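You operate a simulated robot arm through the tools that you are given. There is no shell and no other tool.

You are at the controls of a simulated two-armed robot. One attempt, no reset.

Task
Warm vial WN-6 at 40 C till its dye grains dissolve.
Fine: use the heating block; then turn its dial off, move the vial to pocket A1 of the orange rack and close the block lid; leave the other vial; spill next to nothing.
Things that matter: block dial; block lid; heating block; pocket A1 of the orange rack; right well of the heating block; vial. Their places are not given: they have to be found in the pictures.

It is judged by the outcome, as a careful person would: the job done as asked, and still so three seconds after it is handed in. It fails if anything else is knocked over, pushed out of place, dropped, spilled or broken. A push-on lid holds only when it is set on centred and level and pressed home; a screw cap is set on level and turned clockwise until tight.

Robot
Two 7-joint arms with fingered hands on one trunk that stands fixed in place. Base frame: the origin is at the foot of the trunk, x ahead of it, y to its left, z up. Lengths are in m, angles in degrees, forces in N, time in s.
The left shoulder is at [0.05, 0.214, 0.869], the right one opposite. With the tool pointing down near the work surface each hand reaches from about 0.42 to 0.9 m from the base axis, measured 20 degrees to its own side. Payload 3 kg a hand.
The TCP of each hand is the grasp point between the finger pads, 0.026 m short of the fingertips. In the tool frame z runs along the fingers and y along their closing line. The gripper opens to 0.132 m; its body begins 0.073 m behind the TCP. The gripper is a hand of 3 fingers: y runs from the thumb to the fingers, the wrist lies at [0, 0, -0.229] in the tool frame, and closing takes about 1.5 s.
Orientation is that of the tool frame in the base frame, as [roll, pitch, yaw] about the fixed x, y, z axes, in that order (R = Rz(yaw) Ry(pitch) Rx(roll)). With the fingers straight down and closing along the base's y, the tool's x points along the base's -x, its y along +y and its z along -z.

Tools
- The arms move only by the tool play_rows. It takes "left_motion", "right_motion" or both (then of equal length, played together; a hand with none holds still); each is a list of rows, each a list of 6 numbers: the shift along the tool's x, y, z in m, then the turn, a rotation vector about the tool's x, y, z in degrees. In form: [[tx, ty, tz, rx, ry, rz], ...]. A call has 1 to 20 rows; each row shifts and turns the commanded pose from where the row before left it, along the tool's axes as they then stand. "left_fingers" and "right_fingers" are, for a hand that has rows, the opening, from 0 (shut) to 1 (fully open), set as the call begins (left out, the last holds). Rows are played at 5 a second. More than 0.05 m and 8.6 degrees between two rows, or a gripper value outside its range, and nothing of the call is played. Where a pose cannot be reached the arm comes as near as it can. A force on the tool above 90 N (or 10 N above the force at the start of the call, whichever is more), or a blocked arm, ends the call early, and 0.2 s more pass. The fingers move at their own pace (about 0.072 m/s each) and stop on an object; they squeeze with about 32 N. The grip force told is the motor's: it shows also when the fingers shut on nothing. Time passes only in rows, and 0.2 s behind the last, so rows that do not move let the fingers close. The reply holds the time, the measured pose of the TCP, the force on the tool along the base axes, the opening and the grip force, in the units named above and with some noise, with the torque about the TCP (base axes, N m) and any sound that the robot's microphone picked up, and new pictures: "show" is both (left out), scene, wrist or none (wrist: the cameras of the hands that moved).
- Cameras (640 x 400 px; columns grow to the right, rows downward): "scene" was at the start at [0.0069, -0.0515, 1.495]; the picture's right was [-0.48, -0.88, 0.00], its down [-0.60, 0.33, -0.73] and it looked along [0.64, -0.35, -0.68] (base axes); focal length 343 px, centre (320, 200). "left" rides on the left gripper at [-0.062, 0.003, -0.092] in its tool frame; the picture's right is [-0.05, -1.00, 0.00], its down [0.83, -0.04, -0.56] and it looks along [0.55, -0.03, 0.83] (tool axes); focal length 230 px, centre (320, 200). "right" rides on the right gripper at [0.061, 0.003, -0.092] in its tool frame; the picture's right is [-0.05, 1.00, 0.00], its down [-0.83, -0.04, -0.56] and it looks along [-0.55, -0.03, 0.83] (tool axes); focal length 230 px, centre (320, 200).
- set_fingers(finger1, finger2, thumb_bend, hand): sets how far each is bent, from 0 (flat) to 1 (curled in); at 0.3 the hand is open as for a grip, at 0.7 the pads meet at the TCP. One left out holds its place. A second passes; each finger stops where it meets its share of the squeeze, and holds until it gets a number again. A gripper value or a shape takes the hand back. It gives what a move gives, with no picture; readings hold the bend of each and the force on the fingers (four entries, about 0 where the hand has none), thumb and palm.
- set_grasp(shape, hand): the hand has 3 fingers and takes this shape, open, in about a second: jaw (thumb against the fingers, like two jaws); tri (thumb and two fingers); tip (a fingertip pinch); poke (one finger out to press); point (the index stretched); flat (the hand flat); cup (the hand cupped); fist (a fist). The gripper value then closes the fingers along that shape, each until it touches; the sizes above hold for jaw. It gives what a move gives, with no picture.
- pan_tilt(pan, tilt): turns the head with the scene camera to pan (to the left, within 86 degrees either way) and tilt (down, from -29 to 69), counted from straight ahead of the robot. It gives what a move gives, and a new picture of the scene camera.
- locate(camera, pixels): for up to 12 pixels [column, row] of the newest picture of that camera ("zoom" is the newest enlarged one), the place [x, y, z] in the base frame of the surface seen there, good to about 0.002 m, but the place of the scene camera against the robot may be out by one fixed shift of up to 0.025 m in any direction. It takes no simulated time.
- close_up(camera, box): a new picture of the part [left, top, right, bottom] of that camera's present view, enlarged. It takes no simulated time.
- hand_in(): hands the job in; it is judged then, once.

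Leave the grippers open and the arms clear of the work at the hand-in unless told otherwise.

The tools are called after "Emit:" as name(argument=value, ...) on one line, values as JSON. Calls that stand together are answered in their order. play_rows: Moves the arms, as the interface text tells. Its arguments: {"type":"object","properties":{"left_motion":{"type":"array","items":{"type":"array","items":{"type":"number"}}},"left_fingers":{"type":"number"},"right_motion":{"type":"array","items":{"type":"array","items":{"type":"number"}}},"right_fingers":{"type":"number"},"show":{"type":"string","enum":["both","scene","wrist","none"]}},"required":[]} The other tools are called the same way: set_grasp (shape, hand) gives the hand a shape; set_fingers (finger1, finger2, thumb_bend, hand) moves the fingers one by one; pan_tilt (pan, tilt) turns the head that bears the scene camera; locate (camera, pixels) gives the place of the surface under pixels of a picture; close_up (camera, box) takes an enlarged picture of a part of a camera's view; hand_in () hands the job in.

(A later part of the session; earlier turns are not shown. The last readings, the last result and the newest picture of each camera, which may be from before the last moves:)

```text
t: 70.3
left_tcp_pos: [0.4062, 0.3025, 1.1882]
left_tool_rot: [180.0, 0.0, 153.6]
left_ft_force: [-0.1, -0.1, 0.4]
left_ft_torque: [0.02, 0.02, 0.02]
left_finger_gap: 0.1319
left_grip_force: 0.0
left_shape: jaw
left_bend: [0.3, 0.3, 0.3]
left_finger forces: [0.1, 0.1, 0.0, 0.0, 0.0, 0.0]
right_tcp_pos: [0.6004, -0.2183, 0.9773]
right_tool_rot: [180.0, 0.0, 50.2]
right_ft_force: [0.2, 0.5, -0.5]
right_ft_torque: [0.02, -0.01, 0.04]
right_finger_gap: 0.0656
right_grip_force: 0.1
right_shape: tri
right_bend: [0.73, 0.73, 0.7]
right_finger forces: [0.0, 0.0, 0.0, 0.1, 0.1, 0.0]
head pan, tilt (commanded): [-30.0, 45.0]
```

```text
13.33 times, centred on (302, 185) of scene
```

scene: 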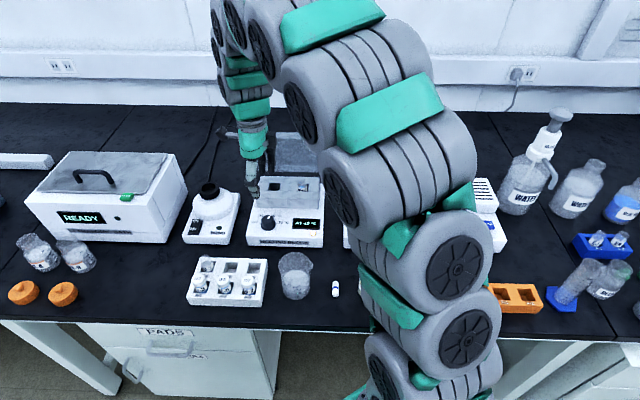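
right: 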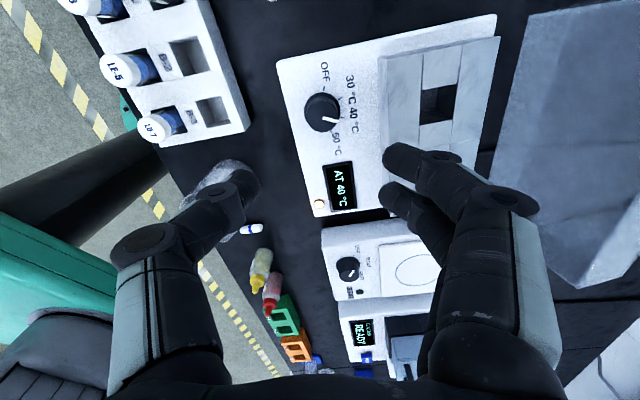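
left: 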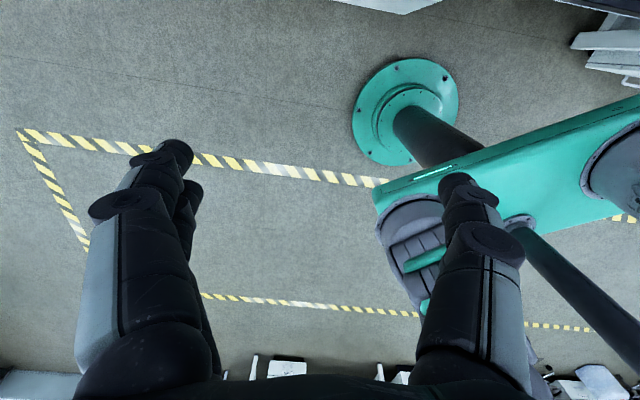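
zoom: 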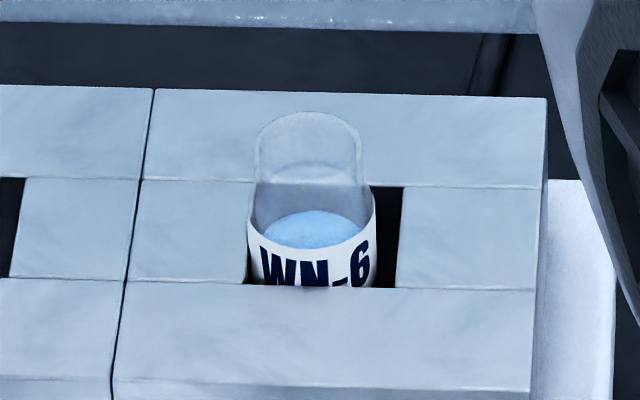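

Slowly becoming bluer. I'll wait 4 s at a time and compare.

Emit:
play_rows(right_motion=[[0, 0, 0, 0, 0, 0], [0, 0, 0, 0, 0, 0], [0, 0, 0, 0, 0, 0], [0, 0, 0, 0, 0, 0], [0, 0, 0, 0, 0, 0], [0, 0, 0, 0, 0, 0], [0, 0, 0, 0, 0, 0], [0, 0, 0, 0, 0, 0], [0, 0, 0, 0, 0, 0], [0, 0, 0, 0, 0, 0], [0, 0, 0, 0, 0, 0], [0, 0, 0, 0, 0, 0], [0, 0, 0, 0, 0, 0], [0, 0, 0, 0, 0, 0], [0, 0, 0, 0, 0, 0], [0, 0, 0, 0, 0, 0], [0, 0, 0, 0, 0, 0], [0, 0, 0, 0, 0, 0], [0, 0, 0, 0, 0, 0], [0, 0, 0, 0, 0, 0]], show="none")

Emit:
play_rows(right_motion=[[0, 0, 0, 0, 0, 0], [0, 0, 0, 0, 0, 0], [0, 0, 0, 0, 0, 0], [0, 0, 0, 0, 0, 0], [0, 0, 0, 0, 0, 0], [0, 0, 0, 0, 0, 0], [0, 0, 0, 0, 0, 0], [0, 0, 0, 0, 0, 0], [0, 0, 0, 0, 0, 0], [0, 0, 0, 0, 0, 0], [0, 0, 0, 0, 0, 0], [0, 0, 0, 0, 0, 0], [0, 0, 0, 0, 0, 0], [0, 0, 0, 0, 0, 0], [0, 0, 0, 0, 0, 0], [0, 0, 0, 0, 0, 0], [0, 0, 0, 0, 0, 0], [0, 0, 0, 0, 0, 0], [0, 0, 0, 0, 0, 0], [0, 0, 0, 0, 0, 0]], show="none")

Emit:
play_rows(right_motion=[[0, 0, 0, 0, 0, 0], [0, 0, 0, 0, 0, 0], [0, 0, 0, 0, 0, 0], [0, 0, 0, 0, 0, 0], [0, 0, 0, 0, 0, 0], [0, 0, 0, 0, 0, 0], [0, 0, 0, 0, 0, 0], [0, 0, 0, 0, 0, 0], [0, 0, 0, 0, 0, 0], [0, 0, 0, 0, 0, 0], [0, 0, 0, 0, 0, 0], [0, 0, 0, 0, 0, 0], [0, 0, 0, 0, 0, 0], [0, 0, 0, 0, 0, 0], [0, 0, 0, 0, 0, 0], [0, 0, 0, 0, 0, 0], [0, 0, 0, 0, 0, 0], [0, 0, 0, 0, 0, 0], [0, 0, 0, 0, 0, 0], [0, 0, 0, 0, 0, 0]], show="scene")

Emit:
close_up(camera="scene", box=[280, 170, 325, 200])

```text
t: 74.5
left_tcp_pos: [0.4072, 0.3028, 1.1885]
left_tool_rot: [-180.0, 0.0, 153.6]
left_ft_force: [-0.1, -0.5, 0.1]
left_ft_torque: [-0.01, 0.01, 0.0]
left_finger_gap: 0.1318
left_grip_force: 0.0
left_shape: jaw
left_bend: [0.3, 0.3, 0.3]
left_finger forces: [0.0, 0.0, 0.0, 0.0, 0.1, 0.0]
right_tcp_pos: [0.6004, -0.2198, 0.9768]
right_tool_rot: [179.9, -0.1, 50.2]
right_ft_force: [0.8, -0.1, 0.8]
right_ft_torque: [0.0, 0.0, -0.03]
right_finger_gap: 0.0657
right_grip_force: 0.1
right_shape: tri
right_bend: [0.73, 0.73, 0.7]
right_finger forces: [0.0, 0.0, 0.0, 0.0, 0.0, 0.1]
head pan, tilt (commanded): [-30.0, 45.0]
```

```text
t: 78.7
left_tcp_pos: [0.407, 0.3012, 1.1877]
left_tool_rot: [-180.0, 0.1, 153.5]
left_ft_force: [-0.4, 0.2, -0.6]
left_ft_torque: [0.0, -0.02, 0.03]
left_finger_gap: 0.1322
left_grip_force: 0.1
left_shape: jaw
left_bend: [0.3, 0.3, 0.3]
left_finger forces: [0.0, 0.0, 0.0, 0.0, 0.1, 0.0]
right_tcp_pos: [0.6004, -0.2178, 0.977]
right_tool_rot: [-180.0, 0.0, 50.3]
right_ft_force: [-0.2, 0.6, 0.2]
right_ft_torque: [0.0, 0.0, 0.02]
right_finger_gap: 0.0656
right_grip_force: 0.1
right_shape: tri
right_bend: [0.73, 0.73, 0.7]
right_finger forces: [0.1, 0.0, 0.0, 0.0, 0.0, 0.0]
head pan, tilt (commanded): [-30.0, 45.0]
```

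```text
t: 82.9
left_tcp_pos: [0.4074, 0.3017, 1.1884]
left_tool_rot: [180.0, 0.0, 153.7]
left_ft_force: [0.5, 0.2, -0.4]
left_ft_torque: [-0.03, 0.01, 0.01]
left_finger_gap: 0.1318
left_grip_force: 0.1
left_shape: jaw
left_bend: [0.3, 0.3, 0.3]
left_finger forces: [0.0, 0.0, 0.1, 0.1, 0.1, 0.1]
right_tcp_pos: [0.6016, -0.2189, 0.9777]
right_tool_rot: [179.9, 0.0, 50.3]
right_ft_force: [-0.4, -1.0, -0.3]
right_ft_torque: [-0.01, 0.0, 0.01]
right_finger_gap: 0.0653
right_grip_force: 0.0
right_shape: tri
right_bend: [0.73, 0.73, 0.7]
right_finger forces: [0.1, 0.1, 0.0, 0.0, 0.1, 0.0]
head pan, tilt (commanded): [-30.0, 45.0]
```

scene: 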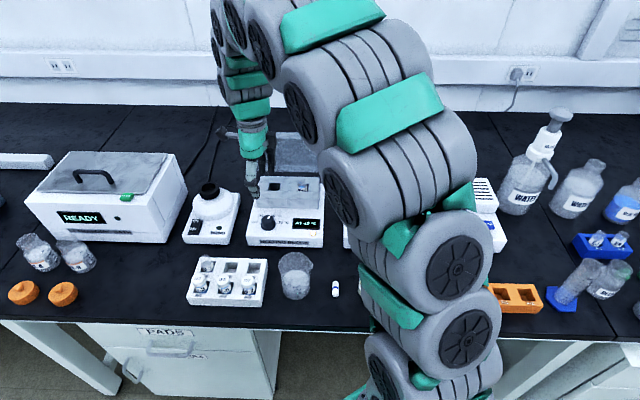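

```text
13.33 times, centred on (302, 185) of scene
```

zoom: 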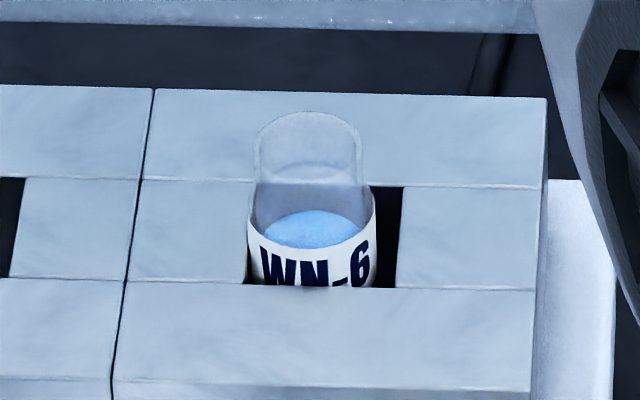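

The blue keeps deepening. I'll wait longer.

Emit:
play_rows(right_motion=[[0, 0, 0, 0, 0, 0], [0, 0, 0, 0, 0, 0], [0, 0, 0, 0, 0, 0], [0, 0, 0, 0, 0, 0], [0, 0, 0, 0, 0, 0], [0, 0, 0, 0, 0, 0], [0, 0, 0, 0, 0, 0], [0, 0, 0, 0, 0, 0], [0, 0, 0, 0, 0, 0], [0, 0, 0, 0, 0, 0], [0, 0, 0, 0, 0, 0], [0, 0, 0, 0, 0, 0], [0, 0, 0, 0, 0, 0], [0, 0, 0, 0, 0, 0], [0, 0, 0, 0, 0, 0], [0, 0, 0, 0, 0, 0], [0, 0, 0, 0, 0, 0], [0, 0, 0, 0, 0, 0], [0, 0, 0, 0, 0, 0], [0, 0, 0, 0, 0, 0]], show="none")

Emit:
play_rows(right_motion=[[0, 0, 0, 0, 0, 0], [0, 0, 0, 0, 0, 0], [0, 0, 0, 0, 0, 0], [0, 0, 0, 0, 0, 0], [0, 0, 0, 0, 0, 0], [0, 0, 0, 0, 0, 0], [0, 0, 0, 0, 0, 0], [0, 0, 0, 0, 0, 0], [0, 0, 0, 0, 0, 0], [0, 0, 0, 0, 0, 0], [0, 0, 0, 0, 0, 0], [0, 0, 0, 0, 0, 0], [0, 0, 0, 0, 0, 0], [0, 0, 0, 0, 0, 0], [0, 0, 0, 0, 0, 0], [0, 0, 0, 0, 0, 0], [0, 0, 0, 0, 0, 0], [0, 0, 0, 0, 0, 0], [0, 0, 0, 0, 0, 0], [0, 0, 0, 0, 0, 0]], show="none")

Emit:
play_rows(right_motion=[[0, 0, 0, 0, 0, 0], [0, 0, 0, 0, 0, 0], [0, 0, 0, 0, 0, 0], [0, 0, 0, 0, 0, 0], [0, 0, 0, 0, 0, 0], [0, 0, 0, 0, 0, 0], [0, 0, 0, 0, 0, 0], [0, 0, 0, 0, 0, 0], [0, 0, 0, 0, 0, 0], [0, 0, 0, 0, 0, 0], [0, 0, 0, 0, 0, 0], [0, 0, 0, 0, 0, 0], [0, 0, 0, 0, 0, 0], [0, 0, 0, 0, 0, 0], [0, 0, 0, 0, 0, 0], [0, 0, 0, 0, 0, 0], [0, 0, 0, 0, 0, 0], [0, 0, 0, 0, 0, 0], [0, 0, 0, 0, 0, 0], [0, 0, 0, 0, 0, 0]], show="none")

Emit:
play_rows(right_motion=[[0, 0, 0, 0, 0, 0], [0, 0, 0, 0, 0, 0], [0, 0, 0, 0, 0, 0], [0, 0, 0, 0, 0, 0], [0, 0, 0, 0, 0, 0], [0, 0, 0, 0, 0, 0], [0, 0, 0, 0, 0, 0], [0, 0, 0, 0, 0, 0], [0, 0, 0, 0, 0, 0], [0, 0, 0, 0, 0, 0], [0, 0, 0, 0, 0, 0], [0, 0, 0, 0, 0, 0], [0, 0, 0, 0, 0, 0], [0, 0, 0, 0, 0, 0], [0, 0, 0, 0, 0, 0], [0, 0, 0, 0, 0, 0], [0, 0, 0, 0, 0, 0], [0, 0, 0, 0, 0, 0], [0, 0, 0, 0, 0, 0], [0, 0, 0, 0, 0, 0]], show="none")

Emit:
close_up(camera="scene", box=[280, 170, 325, 200])

Emit:
close_up(camera="scene", box=[235, 160, 345, 250])

```text
t: 87.1
left_tcp_pos: [0.408, 0.3033, 1.1883]
left_tool_rot: [-180.0, 0.0, 153.7]
left_ft_force: [-0.1, 0.9, -0.4]
left_ft_torque: [0.01, -0.03, -0.01]
left_finger_gap: 0.1317
left_grip_force: 0.0
left_shape: jaw
left_bend: [0.3, 0.3, 0.3]
left_finger forces: [0.0, 0.0, 0.0, 0.0, 0.0, 0.0]
right_tcp_pos: [0.601, -0.2192, 0.9772]
right_tool_rot: [-180.0, 0.0, 50.3]
right_ft_force: [-0.1, 0.5, -0.5]
right_ft_torque: [0.0, 0.0, -0.02]
right_finger_gap: 0.0657
right_grip_force: 0.0
right_shape: tri
right_bend: [0.73, 0.73, 0.7]
right_finger forces: [0.0, 0.0, 0.1, 0.0, 0.0, 0.1]
head pan, tilt (commanded): [-30.0, 45.0]
```

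```text
t: 91.3
left_tcp_pos: [0.4083, 0.3027, 1.1885]
left_tool_rot: [-180.0, 0.1, 153.6]
left_ft_force: [-0.1, -0.3, 0.1]
left_ft_torque: [0.0, 0.0, -0.01]
left_finger_gap: 0.1319
left_grip_force: 0.0
left_shape: jaw
left_bend: [0.3, 0.3, 0.3]
left_finger forces: [0.0, 0.0, 0.0, 0.0, 0.0, 0.1]
right_tcp_pos: [0.6014, -0.2183, 0.9768]
right_tool_rot: [180.0, 0.0, 50.3]
right_ft_force: [-0.2, 0.2, 0.1]
right_ft_torque: [0.02, -0.01, 0.01]
right_finger_gap: 0.0657
right_grip_force: 0.1
right_shape: tri
right_bend: [0.73, 0.73, 0.7]
right_finger forces: [0.1, 0.0, 0.0, 0.1, 0.1, 0.0]
head pan, tilt (commanded): [-30.0, 45.0]
```

```text
t: 95.5
left_tcp_pos: [0.4079, 0.3028, 1.1882]
left_tool_rot: [180.0, 0.0, 153.5]
left_ft_force: [0.9, 0.3, -0.3]
left_ft_torque: [0.01, 0.0, 0.03]
left_finger_gap: 0.1316
left_grip_force: 0.0
left_shape: jaw
left_bend: [0.3, 0.3, 0.3]
left_finger forces: [0.0, 0.0, 0.0, 0.0, 0.0, 0.1]
right_tcp_pos: [0.5997, -0.2192, 0.9774]
right_tool_rot: [-180.0, 0.0, 50.3]
right_ft_force: [0.3, 0.1, 0.1]
right_ft_torque: [0.03, 0.04, 0.02]
right_finger_gap: 0.0653
right_grip_force: 0.0
right_shape: tri
right_bend: [0.73, 0.73, 0.7]
right_finger forces: [0.1, 0.0, 0.1, 0.1, 0.0, 0.0]
head pan, tilt (commanded): [-30.0, 45.0]
```

```text
t: 99.7
left_tcp_pos: [0.407, 0.3024, 1.1884]
left_tool_rot: [-180.0, 0.0, 153.6]
left_ft_force: [-0.1, 0.1, -0.4]
left_ft_torque: [0.01, 0.0, 0.02]
left_finger_gap: 0.132
left_grip_force: 0.0
left_shape: jaw
left_bend: [0.3, 0.3, 0.3]
left_finger forces: [0.1, 0.1, 0.0, 0.0, 0.0, 0.0]
right_tcp_pos: [0.6001, -0.219, 0.9768]
right_tool_rot: [180.0, 0.0, 50.4]
right_ft_force: [-0.1, -0.4, 0.2]
right_ft_torque: [0.02, 0.02, 0.03]
right_finger_gap: 0.0655
right_grip_force: 0.0
right_shape: tri
right_bend: [0.73, 0.73, 0.7]
right_finger forces: [0.1, 0.0, 0.0, 0.0, 0.0, 0.1]
head pan, tilt (commanded): [-30.0, 45.0]
```

```text
13.33 times, centred on (302, 185) of scene
```

zoom: 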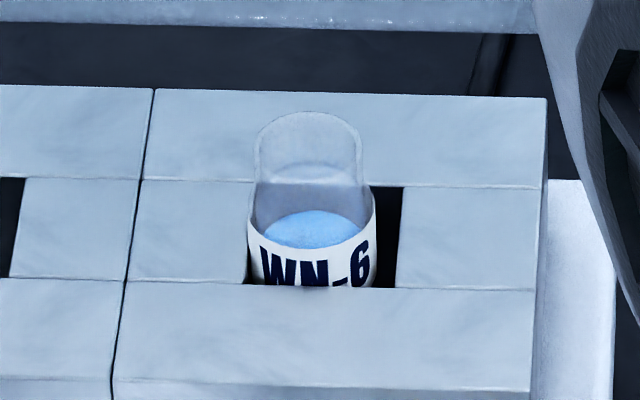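

```text
4.44 times, centred on (290, 205) of scene
```

zoom: 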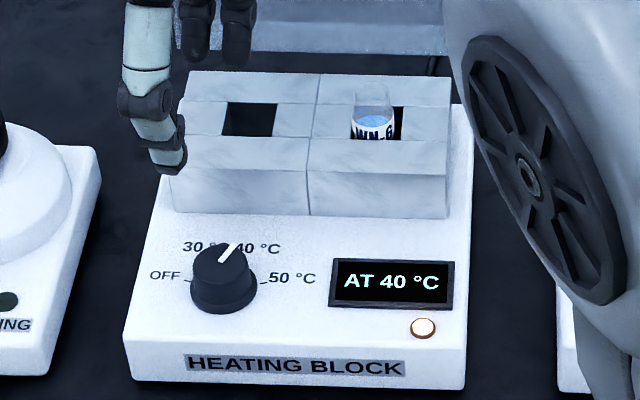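

Colour changes are now small. I'll wait another 20 s to be sure, then compare again.

Emit:
play_rows(right_motion=[[0, 0, 0, 0, 0, 0], [0, 0, 0, 0, 0, 0], [0, 0, 0, 0, 0, 0], [0, 0, 0, 0, 0, 0], [0, 0, 0, 0, 0, 0], [0, 0, 0, 0, 0, 0], [0, 0, 0, 0, 0, 0], [0, 0, 0, 0, 0, 0], [0, 0, 0, 0, 0, 0], [0, 0, 0, 0, 0, 0], [0, 0, 0, 0, 0, 0], [0, 0, 0, 0, 0, 0], [0, 0, 0, 0, 0, 0], [0, 0, 0, 0, 0, 0], [0, 0, 0, 0, 0, 0], [0, 0, 0, 0, 0, 0], [0, 0, 0, 0, 0, 0], [0, 0, 0, 0, 0, 0], [0, 0, 0, 0, 0, 0], [0, 0, 0, 0, 0, 0]], show="none")

Emit:
play_rows(right_motion=[[0, 0, 0, 0, 0, 0], [0, 0, 0, 0, 0, 0], [0, 0, 0, 0, 0, 0], [0, 0, 0, 0, 0, 0], [0, 0, 0, 0, 0, 0], [0, 0, 0, 0, 0, 0], [0, 0, 0, 0, 0, 0], [0, 0, 0, 0, 0, 0], [0, 0, 0, 0, 0, 0], [0, 0, 0, 0, 0, 0], [0, 0, 0, 0, 0, 0], [0, 0, 0, 0, 0, 0], [0, 0, 0, 0, 0, 0], [0, 0, 0, 0, 0, 0], [0, 0, 0, 0, 0, 0], [0, 0, 0, 0, 0, 0], [0, 0, 0, 0, 0, 0], [0, 0, 0, 0, 0, 0], [0, 0, 0, 0, 0, 0], [0, 0, 0, 0, 0, 0]], show="none")

Emit:
play_rows(right_motion=[[0, 0, 0, 0, 0, 0], [0, 0, 0, 0, 0, 0], [0, 0, 0, 0, 0, 0], [0, 0, 0, 0, 0, 0], [0, 0, 0, 0, 0, 0], [0, 0, 0, 0, 0, 0], [0, 0, 0, 0, 0, 0], [0, 0, 0, 0, 0, 0], [0, 0, 0, 0, 0, 0], [0, 0, 0, 0, 0, 0], [0, 0, 0, 0, 0, 0], [0, 0, 0, 0, 0, 0], [0, 0, 0, 0, 0, 0], [0, 0, 0, 0, 0, 0], [0, 0, 0, 0, 0, 0], [0, 0, 0, 0, 0, 0], [0, 0, 0, 0, 0, 0], [0, 0, 0, 0, 0, 0], [0, 0, 0, 0, 0, 0], [0, 0, 0, 0, 0, 0]], show="none")

Emit:
play_rows(right_motion=[[0, 0, 0, 0, 0, 0], [0, 0, 0, 0, 0, 0], [0, 0, 0, 0, 0, 0], [0, 0, 0, 0, 0, 0], [0, 0, 0, 0, 0, 0], [0, 0, 0, 0, 0, 0], [0, 0, 0, 0, 0, 0], [0, 0, 0, 0, 0, 0], [0, 0, 0, 0, 0, 0], [0, 0, 0, 0, 0, 0], [0, 0, 0, 0, 0, 0], [0, 0, 0, 0, 0, 0], [0, 0, 0, 0, 0, 0], [0, 0, 0, 0, 0, 0], [0, 0, 0, 0, 0, 0], [0, 0, 0, 0, 0, 0], [0, 0, 0, 0, 0, 0], [0, 0, 0, 0, 0, 0], [0, 0, 0, 0, 0, 0], [0, 0, 0, 0, 0, 0]], show="none")

Emit:
play_rows(right_motion=[[0, 0, 0, 0, 0, 0], [0, 0, 0, 0, 0, 0], [0, 0, 0, 0, 0, 0], [0, 0, 0, 0, 0, 0], [0, 0, 0, 0, 0, 0], [0, 0, 0, 0, 0, 0], [0, 0, 0, 0, 0, 0], [0, 0, 0, 0, 0, 0], [0, 0, 0, 0, 0, 0], [0, 0, 0, 0, 0, 0], [0, 0, 0, 0, 0, 0], [0, 0, 0, 0, 0, 0], [0, 0, 0, 0, 0, 0], [0, 0, 0, 0, 0, 0], [0, 0, 0, 0, 0, 0], [0, 0, 0, 0, 0, 0], [0, 0, 0, 0, 0, 0], [0, 0, 0, 0, 0, 0], [0, 0, 0, 0, 0, 0], [0, 0, 0, 0, 0, 0]], show="none")

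Emit:
close_up(camera="scene", box=[280, 170, 325, 200])

```text
t: 103.9
left_tcp_pos: [0.4082, 0.3022, 1.1869]
left_tool_rot: [180.0, 0.1, 153.7]
left_ft_force: [0.4, 0.4, 0.1]
left_ft_torque: [0.01, -0.03, -0.02]
left_finger_gap: 0.1321
left_grip_force: 0.1
left_shape: jaw
left_bend: [0.3, 0.3, 0.3]
left_finger forces: [0.0, 0.0, 0.0, 0.0, 0.0, 0.0]
right_tcp_pos: [0.6009, -0.2191, 0.9774]
right_tool_rot: [-180.0, 0.0, 50.3]
right_ft_force: [-0.2, -0.7, 0.0]
right_ft_torque: [0.02, -0.03, -0.01]
right_finger_gap: 0.0653
right_grip_force: 0.1
right_shape: tri
right_bend: [0.73, 0.73, 0.7]
right_finger forces: [0.0, 0.0, 0.0, 0.0, 0.0, 0.0]
head pan, tilt (commanded): [-30.0, 45.0]
```

```text
t: 108.1
left_tcp_pos: [0.4073, 0.303, 1.1882]
left_tool_rot: [-180.0, 0.0, 153.6]
left_ft_force: [0.5, -0.3, 0.6]
left_ft_torque: [-0.01, -0.02, 0.01]
left_finger_gap: 0.132
left_grip_force: 0.0
left_shape: jaw
left_bend: [0.3, 0.3, 0.3]
left_finger forces: [0.1, 0.0, 0.0, 0.0, 0.0, 0.0]
right_tcp_pos: [0.6, -0.2204, 0.977]
right_tool_rot: [-180.0, -0.1, 50.2]
right_ft_force: [0.6, 0.6, 0.3]
right_ft_torque: [-0.01, -0.02, 0.01]
right_finger_gap: 0.0654
right_grip_force: 0.2
right_shape: tri
right_bend: [0.73, 0.73, 0.7]
right_finger forces: [0.1, 0.0, 0.0, 0.0, 0.0, 0.0]
head pan, tilt (commanded): [-30.0, 45.0]
```

```text
t: 112.3
left_tcp_pos: [0.4077, 0.3019, 1.1876]
left_tool_rot: [-180.0, 0.0, 153.6]
left_ft_force: [0.6, -0.7, 0.6]
left_ft_torque: [0.0, -0.02, -0.01]
left_finger_gap: 0.1319
left_grip_force: 0.1
left_shape: jaw
left_bend: [0.3, 0.3, 0.3]
left_finger forces: [0.0, 0.0, 0.1, 0.0, 0.0, 0.1]
right_tcp_pos: [0.6008, -0.2196, 0.9774]
right_tool_rot: [-180.0, 0.1, 50.4]
right_ft_force: [-1.1, -0.6, -0.6]
right_ft_torque: [0.03, -0.01, -0.02]
right_finger_gap: 0.0657
right_grip_force: 0.0
right_shape: tri
right_bend: [0.73, 0.73, 0.7]
right_finger forces: [0.0, 0.0, 0.0, 0.1, 0.0, 0.1]
head pan, tilt (commanded): [-30.0, 45.0]
```

```text
t: 116.5
left_tcp_pos: [0.4074, 0.3027, 1.1887]
left_tool_rot: [180.0, 0.0, 153.6]
left_ft_force: [0.2, -0.5, -0.4]
left_ft_torque: [0.01, 0.01, -0.02]
left_finger_gap: 0.1318
left_grip_force: 0.0
left_shape: jaw
left_bend: [0.3, 0.3, 0.3]
left_finger forces: [0.1, 0.0, 0.1, 0.1, 0.1, 0.1]
right_tcp_pos: [0.6007, -0.2188, 0.9778]
right_tool_rot: [180.0, 0.0, 50.4]
right_ft_force: [-0.4, -0.8, 0.2]
right_ft_torque: [-0.02, 0.0, -0.04]
right_finger_gap: 0.0656
right_grip_force: 0.0
right_shape: tri
right_bend: [0.73, 0.73, 0.7]
right_finger forces: [0.1, 0.0, 0.0, 0.0, 0.1, 0.0]
head pan, tilt (commanded): [-30.0, 45.0]
```

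```text
t: 120.7
left_tcp_pos: [0.4074, 0.3015, 1.1892]
left_tool_rot: [-179.9, 0.1, 153.6]
left_ft_force: [-0.7, 0.3, 0.3]
left_ft_torque: [0.03, 0.0, 0.03]
left_finger_gap: 0.132
left_grip_force: 0.1
left_shape: jaw
left_bend: [0.3, 0.3, 0.3]
left_finger forces: [0.0, 0.1, 0.0, 0.0, 0.0, 0.1]
right_tcp_pos: [0.6001, -0.2195, 0.9777]
right_tool_rot: [-180.0, 0.0, 50.2]
right_ft_force: [-0.7, 0.7, -0.1]
right_ft_torque: [-0.04, -0.01, 0.02]
right_finger_gap: 0.0656
right_grip_force: 0.0
right_shape: tri
right_bend: [0.73, 0.73, 0.7]
right_finger forces: [0.0, 0.1, 0.0, 0.0, 0.0, 0.0]
head pan, tilt (commanded): [-30.0, 45.0]
```

```text
13.33 times, centred on (302, 185) of scene
```

zoom: 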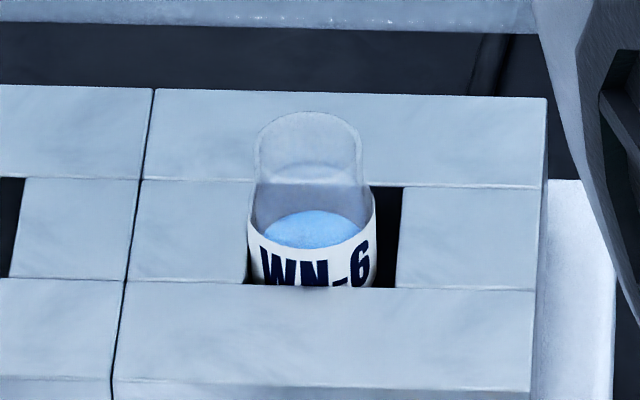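

The colour looks stable from t=100 to 120. I'll verify from above with the wrist camera: rotate back to yaw 150 and move over the vial.

Emit:
play_rows(right_motion=[[0, 0, 0, 0, 0, -8.34], [0, 0, 0, 0, 0, -8.34], [0, 0, 0, 0, 0, -8.34], [0, 0, 0, 0, 0, -8.34], [0, 0, 0, 0, 0, -8.34], [0, 0, 0, 0, 0, -8.34], [0, 0, 0, 0, 0, -8.34], [0, 0, 0, 0, 0, -8.34], [0, 0, 0, 0, 0, -8.34], [0, 0, 0, 0, 0, -8.34], [0, 0, 0, 0, 0, -8.34], [0, 0, 0, 0, 0, -8.34], [-0.02, -0.0184, 0, 0, 0, 0], [-0.02, -0.0184, 0, 0, 0, 0], [-0.02, -0.0184, 0, 0, 0, 0], [-0.02, -0.0184, 0, 0, 0, 0], [-0.02, -0.0184, 0, 0, 0, 0], [0, 0, 0.01, 0, 0, 0], [0, 0, 0, 0, 0, 0]], right_fingers=0.6, show="wrist")

Emit:
close_up(camera="right", box=[280, 80, 380, 180])

```text
t: 124.7
left_tcp_pos: [0.4079, 0.3028, 1.1888]
left_tool_rot: [-179.9, 0.0, 153.5]
left_ft_force: [-0.4, -0.7, 0.2]
left_ft_torque: [-0.02, 0.03, -0.01]
left_finger_gap: 0.1318
left_grip_force: 0.1
left_shape: jaw
left_bend: [0.3, 0.3, 0.3]
left_finger forces: [0.0, 0.0, 0.0, 0.0, 0.1, 0.1]
right_tcp_pos: [0.6437, -0.3479, 0.9676]
right_tool_rot: [179.9, 0.0, 150.4]
right_ft_force: [0.0, 0.9, 0.1]
right_ft_torque: [0.01, 0.0, 0.03]
right_finger_gap: 0.0785
right_grip_force: 0.0
right_shape: tri
right_bend: [0.71, 0.71, 0.71]
right_finger forces: [0.0, 0.0, 0.0, 0.1, 0.0, 0.0]
head pan, tilt (commanded): [-30.0, 45.0]
```

right: 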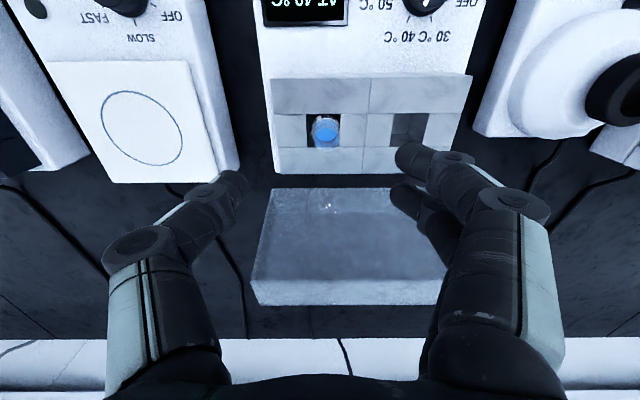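

```text
4.00 times, centred on (330, 130) of right
```

zoom: 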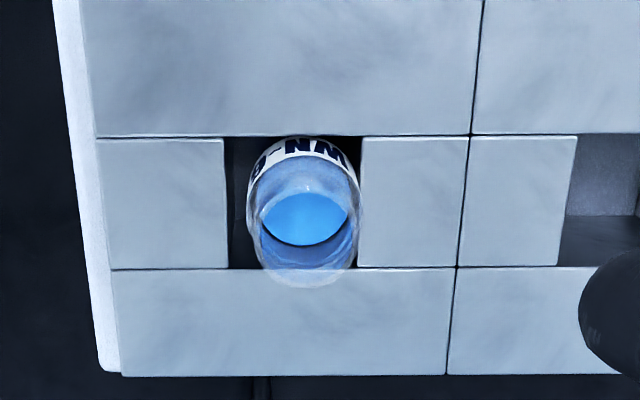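

Seen from above the liquid is a uniform, clear blue with no grains visible. I'll wait 8 s more and compare to be sure it has stopped changing.

Emit:
play_rows(right_motion=[[0, 0, 0, 0, 0, 0], [0, 0, 0, 0, 0, 0], [0, 0, 0, 0, 0, 0], [0, 0, 0, 0, 0, 0], [0, 0, 0, 0, 0, 0], [0, 0, 0, 0, 0, 0], [0, 0, 0, 0, 0, 0], [0, 0, 0, 0, 0, 0], [0, 0, 0, 0, 0, 0], [0, 0, 0, 0, 0, 0], [0, 0, 0, 0, 0, 0], [0, 0, 0, 0, 0, 0], [0, 0, 0, 0, 0, 0], [0, 0, 0, 0, 0, 0], [0, 0, 0, 0, 0, 0], [0, 0, 0, 0, 0, 0], [0, 0, 0, 0, 0, 0], [0, 0, 0, 0, 0, 0], [0, 0, 0, 0, 0, 0], [0, 0, 0, 0, 0, 0]], show="none")

Emit:
play_rows(right_motion=[[0, 0, 0, 0, 0, 0], [0, 0, 0, 0, 0, 0], [0, 0, 0, 0, 0, 0], [0, 0, 0, 0, 0, 0], [0, 0, 0, 0, 0, 0], [0, 0, 0, 0, 0, 0], [0, 0, 0, 0, 0, 0], [0, 0, 0, 0, 0, 0], [0, 0, 0, 0, 0, 0], [0, 0, 0, 0, 0, 0], [0, 0, 0, 0, 0, 0], [0, 0, 0, 0, 0, 0], [0, 0, 0, 0, 0, 0], [0, 0, 0, 0, 0, 0], [0, 0, 0, 0, 0, 0], [0, 0, 0, 0, 0, 0], [0, 0, 0, 0, 0, 0], [0, 0, 0, 0, 0, 0], [0, 0, 0, 0, 0, 0], [0, 0, 0, 0, 0, 0]], show="none")

Emit:
close_up(camera="right", box=[280, 80, 380, 180])

Emit:
close_up(camera="right", box=[305, 105, 345, 155])

```text
t: 128.9
left_tcp_pos: [0.4079, 0.3022, 1.1873]
left_tool_rot: [179.8, -0.1, 153.6]
left_ft_force: [-0.8, 0.0, -1.0]
left_ft_torque: [-0.03, -0.01, 0.01]
left_finger_gap: 0.1317
left_grip_force: 0.1
left_shape: jaw
left_bend: [0.3, 0.3, 0.3]
left_finger forces: [0.1, 0.0, 0.1, 0.0, 0.1, 0.1]
right_tcp_pos: [0.6435, -0.3478, 0.9676]
right_tool_rot: [180.0, 0.0, 150.4]
right_ft_force: [-0.3, 0.9, -0.2]
right_ft_torque: [0.01, -0.01, 0.02]
right_finger_gap: 0.0789
right_grip_force: 0.0
right_shape: tri
right_bend: [0.71, 0.71, 0.71]
right_finger forces: [0.0, 0.0, 0.0, 0.0, 0.0, 0.1]
head pan, tilt (commanded): [-30.0, 45.0]
```

```text
t: 133.1
left_tcp_pos: [0.4077, 0.3023, 1.1892]
left_tool_rot: [180.0, 0.0, 153.6]
left_ft_force: [0.5, 0.2, 1.2]
left_ft_torque: [0.01, 0.01, 0.0]
left_finger_gap: 0.1319
left_grip_force: 0.1
left_shape: jaw
left_bend: [0.3, 0.3, 0.3]
left_finger forces: [0.0, 0.0, 0.0, 0.1, 0.0, 0.1]
right_tcp_pos: [0.6436, -0.3489, 0.9683]
right_tool_rot: [179.9, 0.0, 150.4]
right_ft_force: [0.8, 0.0, 1.3]
right_ft_torque: [-0.03, 0.03, -0.01]
right_finger_gap: 0.0787
right_grip_force: 0.1
right_shape: tri
right_bend: [0.71, 0.71, 0.71]
right_finger forces: [0.0, 0.0, 0.0, 0.1, 0.0, 0.0]
head pan, tilt (commanded): [-30.0, 45.0]
```

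```text
4.00 times, centred on (330, 130) of right
```

zoom: 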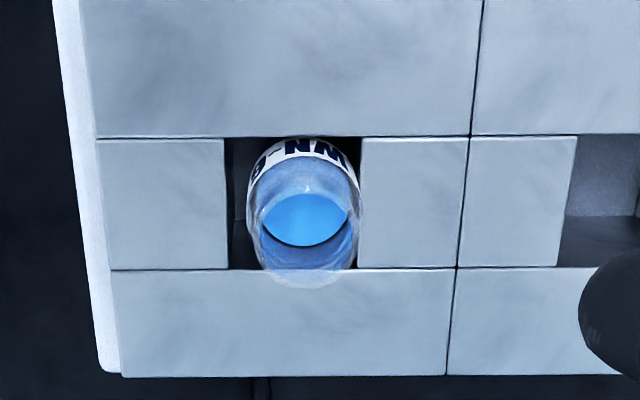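

```text
8.00 times, centred on (325, 130) of right
```

zoom: 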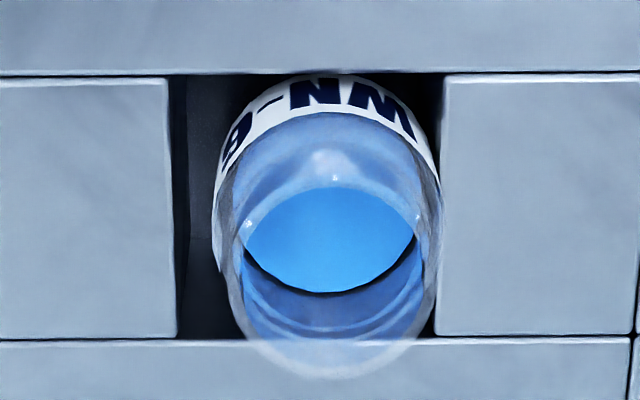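

No further change: clear uniform blue, grains dissolved. Next: dial off. I'll move back over the dial and rotate to yaw 50.

Emit:
play_rows(right_motion=[[0.02, 0.0186, 0, 0, 0, 0], [0.02, 0.0186, 0, 0, 0, 0], [0.02, 0.0186, 0, 0, 0, 0], [0.02, 0.0186, 0, 0, 0, 0], [0.019, 0.0186, 0, 0, 0, 0], [0, 0, 0, 0, 0, 8.34], [0, 0, 0, 0, 0, 8.34], [0, 0, 0, 0, 0, 8.34], [0, 0, 0, 0, 0, 8.34], [0, 0, 0, 0, 0, 8.34], [0, 0, 0, 0, 0, 8.34], [0, 0, 0, 0, 0, 8.34], [0, 0, 0, 0, 0, 8.34], [0, 0, 0, 0, 0, 8.34], [0, 0, 0, 0, 0, 8.34], [0, 0, 0, 0, 0, 8.34], [0, 0, 0, 0, 0, 8.34], [0, 0, 0.02, 0, 0, 0], [0, 0, 0.02, 0, 0, 0], [0, 0, 0, 0, 0, 0]], right_fingers=0.42, show="both")

Emit:
close_up(camera="right", box=[240, 60, 400, 200])

```text
t: 137.3
left_tcp_pos: [0.4078, 0.3025, 1.1879]
left_tool_rot: [179.9, 0.0, 153.5]
left_ft_force: [0.0, -0.4, -0.5]
left_ft_torque: [-0.02, -0.01, 0.03]
left_finger_gap: 0.1317
left_grip_force: 0.0
left_shape: jaw
left_bend: [0.3, 0.3, 0.3]
left_finger forces: [0.0, 0.1, 0.0, 0.1, 0.0, 0.0]
right_tcp_pos: [0.6035, -0.2186, 0.9265]
right_tool_rot: [180.0, 0.1, 50.3]
right_ft_force: [-0.3, -0.6, -0.1]
right_ft_torque: [-0.02, 0.02, -0.03]
right_finger_gap: 0.0561
right_grip_force: 0.1
right_shape: tri
right_bend: [0.73, 0.73, 0.7]
right_finger forces: [0.1, 0.0, 0.0, 0.1, 0.0, 0.0]
head pan, tilt (commanded): [-30.0, 45.0]
```

scene: 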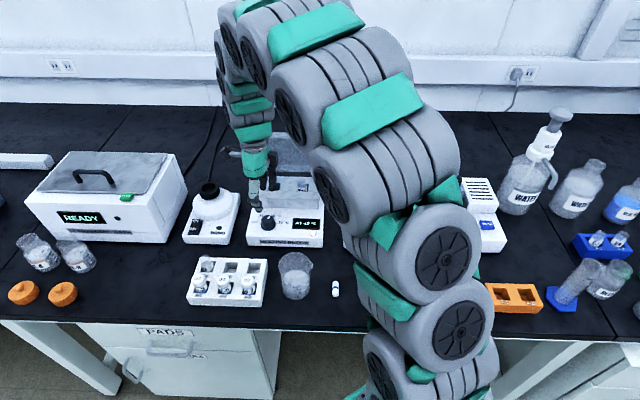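
right: 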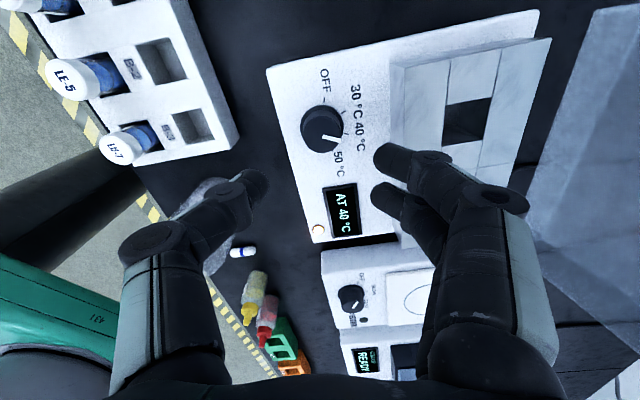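

```text
2.86 times, centred on (320, 130) of right
```

zoom: 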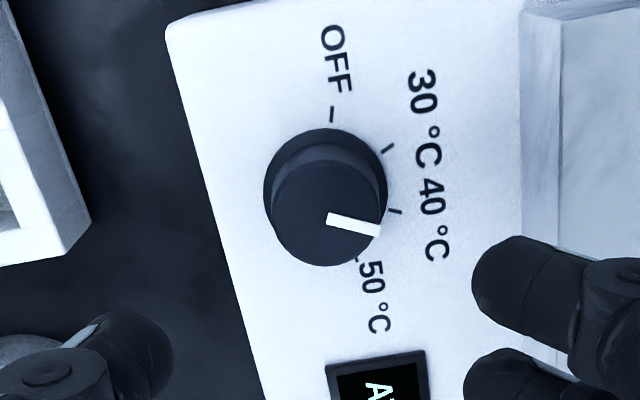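

The dial is aligned within 2 mm. I'll trim, lower around it and grip.

Emit:
play_rows(right_motion=[[-0.001, 0.0018, 0.02, 0, 0, 0], [0, 0, 0.025, 0, 0, 0], [0, 0, 0.025, 0, 0, 0], [0, 0, 0.018, 0, 0, 0], [0, 0, 0, 0, 0, 0]], show="wrist")

Emit:
close_up(camera="right", box=[200, 100, 440, 260])

```text
t: 138.5
left_tcp_pos: [0.4083, 0.3006, 1.1875]
left_tool_rot: [180.0, 0.1, 153.6]
left_ft_force: [-0.3, -0.8, -0.3]
left_ft_torque: [0.0, -0.04, -0.01]
left_finger_gap: 0.1319
left_grip_force: 0.0
left_shape: jaw
left_bend: [0.3, 0.3, 0.3]
left_finger forces: [0.0, 0.1, 0.0, 0.0, 0.0, 0.0]
right_tcp_pos: [0.6016, -0.2207, 0.8391]
right_tool_rot: [180.0, 0.0, 50.4]
right_ft_force: [-0.3, -0.5, 0.6]
right_ft_torque: [-0.02, -0.01, 0.01]
right_finger_gap: 0.0559
right_grip_force: 0.1
right_shape: tri
right_bend: [0.73, 0.73, 0.7]
right_finger forces: [0.0, 0.1, 0.0, 0.0, 0.0, 0.0]
head pan, tilt (commanded): [-30.0, 45.0]
```

right: 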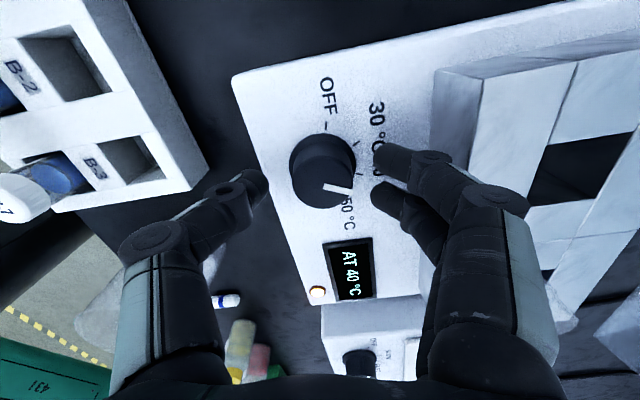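

```text
2.50 times, centred on (320, 180) of right
```

zoom: 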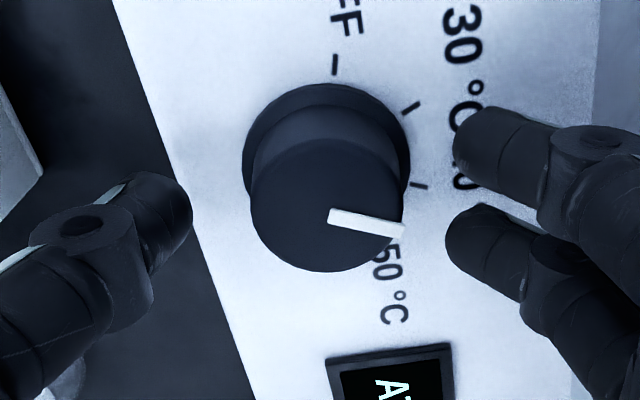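

A final trim of 3 mm, then I close the fingers on the dial.

Emit:
play_rows(right_motion=[[0.0027, 0.001, 0.0015, 0, 0, 0], [0, 0, 0, 0, 0, 0]], show="none")

Emit:
play_rows(right_motion=[[0, 0, 0, 0, 0, 0], [0, 0, 0, 0, 0, 0], [0, 0, 0, 0, 0, 0], [0, 0, 0, 0, 0, 0], [0, 0, 0, 0, 0, 0]], right_fingers=0, show="wrist")

Emit:
close_up(camera="right", box=[200, 100, 440, 260])

```text
t: 139.1
left_tcp_pos: [0.4074, 0.3021, 1.1874]
left_tool_rot: [-179.9, 0.0, 153.6]
left_ft_force: [-0.3, -0.4, 0.5]
left_ft_torque: [0.0, -0.05, 0.02]
left_finger_gap: 0.1323
left_grip_force: 0.0
left_shape: jaw
left_bend: [0.3, 0.3, 0.3]
left_finger forces: [0.0, 0.0, 0.0, 0.0, 0.0, 0.0]
right_tcp_pos: [0.6043, -0.2184, 0.8381]
right_tool_rot: [179.9, 0.1, 50.3]
right_ft_force: [-0.4, -0.1, 0.1]
right_ft_torque: [0.0, 0.01, 0.03]
right_finger_gap: 0.0561
right_grip_force: 0.0
right_shape: tri
right_bend: [0.73, 0.73, 0.7]
right_finger forces: [0.0, 0.0, 0.0, 0.0, 0.1, 0.1]
head pan, tilt (commanded): [-30.0, 45.0]
```

```text
t: 140.3
left_tcp_pos: [0.4076, 0.3009, 1.1882]
left_tool_rot: [179.9, 0.0, 153.6]
left_ft_force: [-0.3, 1.2, 0.1]
left_ft_torque: [-0.01, 0.02, 0.02]
left_finger_gap: 0.1317
left_grip_force: 0.1
left_shape: jaw
left_bend: [0.3, 0.3, 0.3]
left_finger forces: [0.0, 0.0, 0.0, 0.0, 0.0, 0.0]
right_tcp_pos: [0.6047, -0.2188, 0.8381]
right_tool_rot: [180.0, 0.0, 50.3]
right_ft_force: [0.9, 2.3, -3.8]
right_ft_torque: [0.0, -0.05, -0.01]
right_finger_gap: 0.0246
right_grip_force: 31.5
right_shape: tri
right_bend: [0.73, 0.73, 0.7]
right_finger forces: [15.5, 14.1, 0.1, 0.1, 28.7, 0.1]
head pan, tilt (commanded): [-30.0, 45.0]
```

right: 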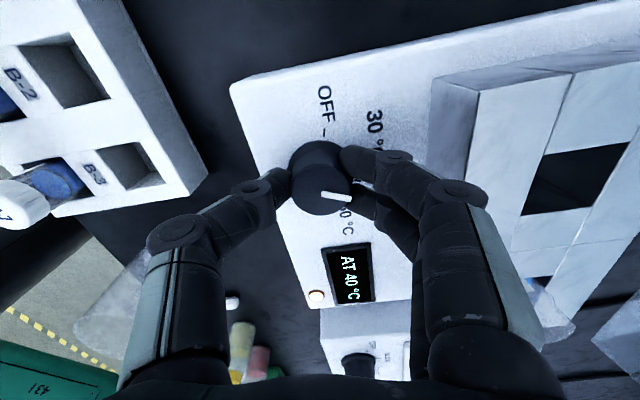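

```text
2.50 times, centred on (320, 180) of right
```

zoom: 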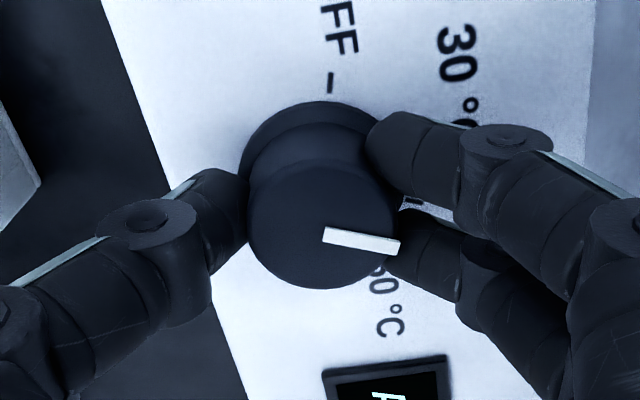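

Dial gripped firmly. Now I turn it 100 degrees counter-clockwise back to OFF.

Emit:
play_rows(right_motion=[[0, 0, 0, 0, 0, -8.34], [0, 0, 0, 0, 0, -8.34], [0, 0, 0, 0, 0, -8.34], [0, 0, 0, 0, 0, -8.34], [0, 0, 0, 0, 0, -8.34], [0, 0, 0, 0, 0, -8.34], [0, 0, 0, 0, 0, -8.34], [0, 0, 0, 0, 0, -8.34], [0, 0, 0, 0, 0, -8.34], [0, 0, 0, 0, 0, -8.34], [0, 0, 0, 0, 0, -8.34], [0, 0, 0, 0, 0, -8.34], [0, 0, 0, 0, 0, 0]], show="both")

Emit:
close_up(camera="scene", box=[220, 150, 340, 250])

Emit:
close_up(camera="right", box=[200, 100, 440, 260])

```text
t: 143.1
left_tcp_pos: [0.4063, 0.3027, 1.188]
left_tool_rot: [-180.0, 0.0, 153.7]
left_ft_force: [0.8, -0.7, -0.5]
left_ft_torque: [0.03, 0.01, -0.04]
left_finger_gap: 0.1316
left_grip_force: 0.1
left_shape: jaw
left_bend: [0.3, 0.3, 0.3]
left_finger forces: [0.1, 0.1, 0.0, 0.0, 0.0, 0.1]
right_tcp_pos: [0.6053, -0.2187, 0.8368]
right_tool_rot: [-179.9, 0.0, 150.5]
right_ft_force: [-33.0, 14.8, 16.9]
right_ft_torque: [0.21, 0.66, -0.08]
right_finger_gap: 0.0253
right_grip_force: 32.3
right_shape: tri
right_bend: [0.73, 0.73, 0.71]
right_finger forces: [24.8, 10.7, 0.0, 0.1, 32.9, 0.1]
head pan, tilt (commanded): [-30.0, 45.0]
```

scene: 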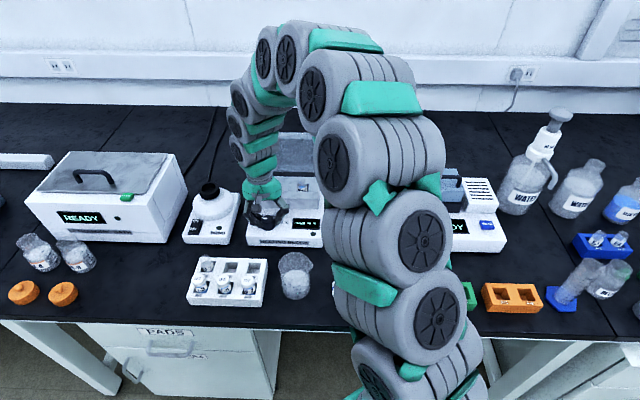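
right: 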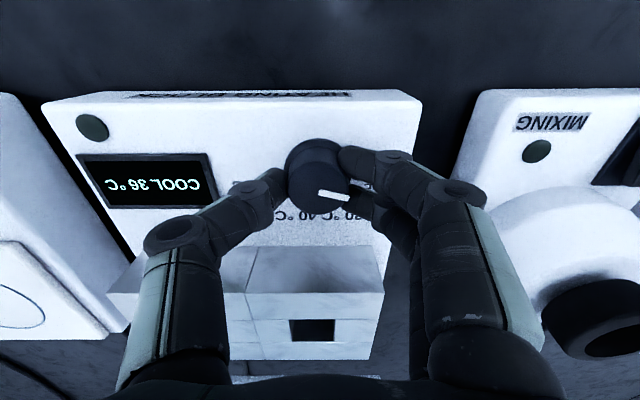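

```text
4.00 times, centred on (280, 200) of scene
```

zoom: 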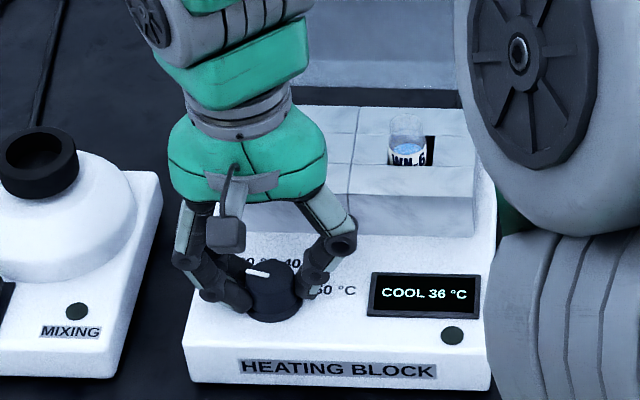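

```text
2.50 times, centred on (320, 180) of right
```

zoom: 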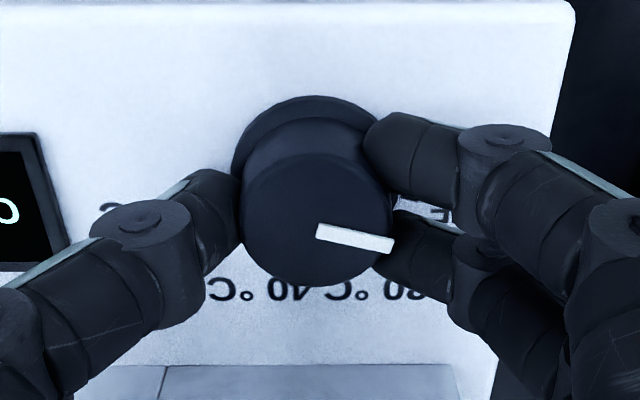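

The display reads COOL 36 C and the lamp is out: the dial is at OFF. I'll release, raise, and check the pointer.

Emit:
play_rows(right_motion=[[0, 0, 0, 0, 0, 0], [0, 0, 0, 0, 0, 0], [0, 0, 0, 0, 0, 0], [0, 0, -0.02, 0, 0, 0], [0, 0, -0.03, 0, 0, 0], [0, 0, -0.04, 0, 0, 0], [0, 0, -0.04, 0, 0, 0]], right_fingers=0.5, show="both")

Emit:
close_up(camera="right", box=[180, 60, 400, 220])

Emit:
close_up(camera="scene", box=[220, 150, 340, 250])

```text
t: 144.7
left_tcp_pos: [0.4079, 0.3023, 1.1884]
left_tool_rot: [-180.0, 0.0, 153.6]
left_ft_force: [-1.0, -0.6, 0.7]
left_ft_torque: [0.01, 0.0, 0.0]
left_finger_gap: 0.1319
left_grip_force: 0.1
left_shape: jaw
left_bend: [0.3, 0.3, 0.3]
left_finger forces: [0.1, 0.0, 0.0, 0.1, 0.1, 0.1]
right_tcp_pos: [0.6085, -0.2195, 0.9681]
right_tool_rot: [-180.0, -0.2, 150.4]
right_ft_force: [0.2, 0.2, 0.5]
right_ft_torque: [0.0, 0.01, 0.01]
right_finger_gap: 0.0658
right_grip_force: 0.0
right_shape: tri
right_bend: [0.73, 0.73, 0.7]
right_finger forces: [0.1, 0.0, 0.0, 0.0, 0.1, 0.0]
head pan, tilt (commanded): [-30.0, 45.0]
```

scene: 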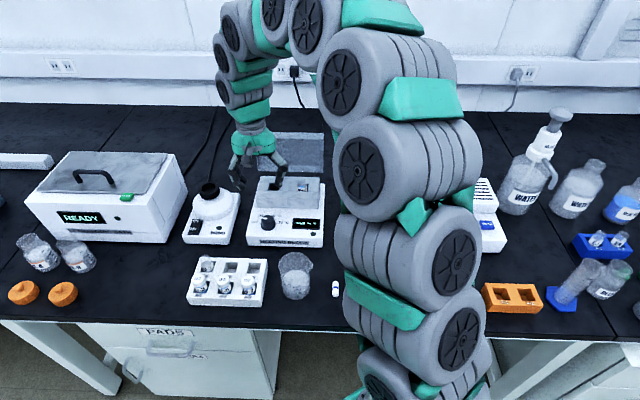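
right: 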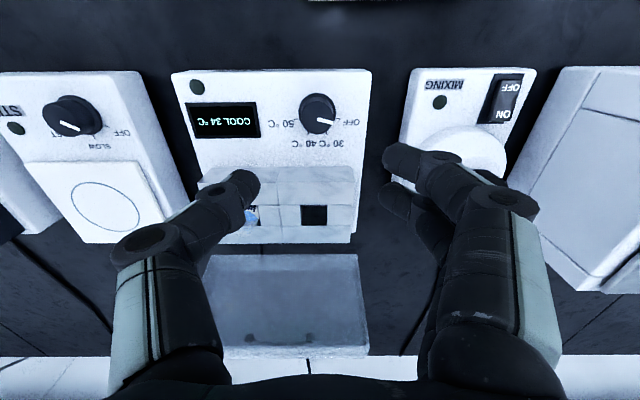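

```text
2.50 times, centred on (290, 140) of right
```

zoom: 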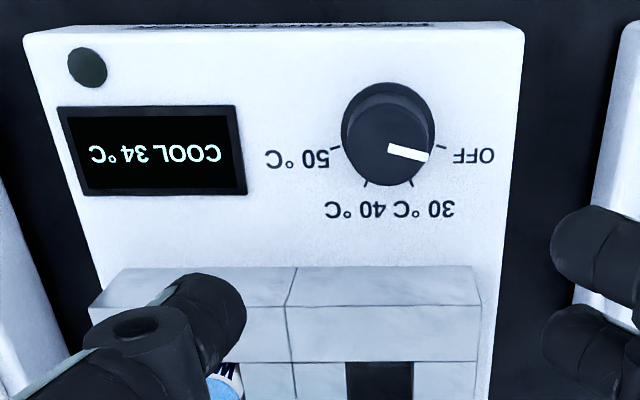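

```text
4.00 times, centred on (280, 200) of scene
```

zoom: 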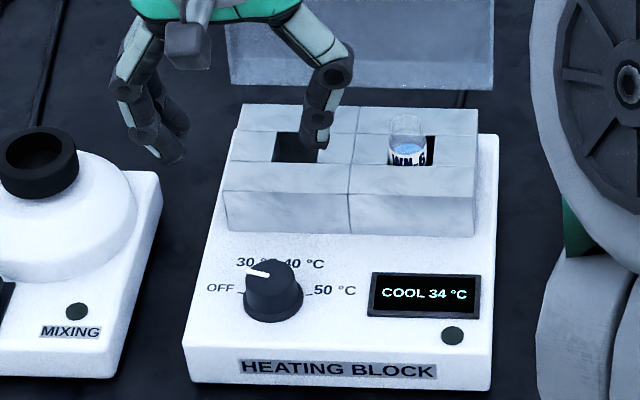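

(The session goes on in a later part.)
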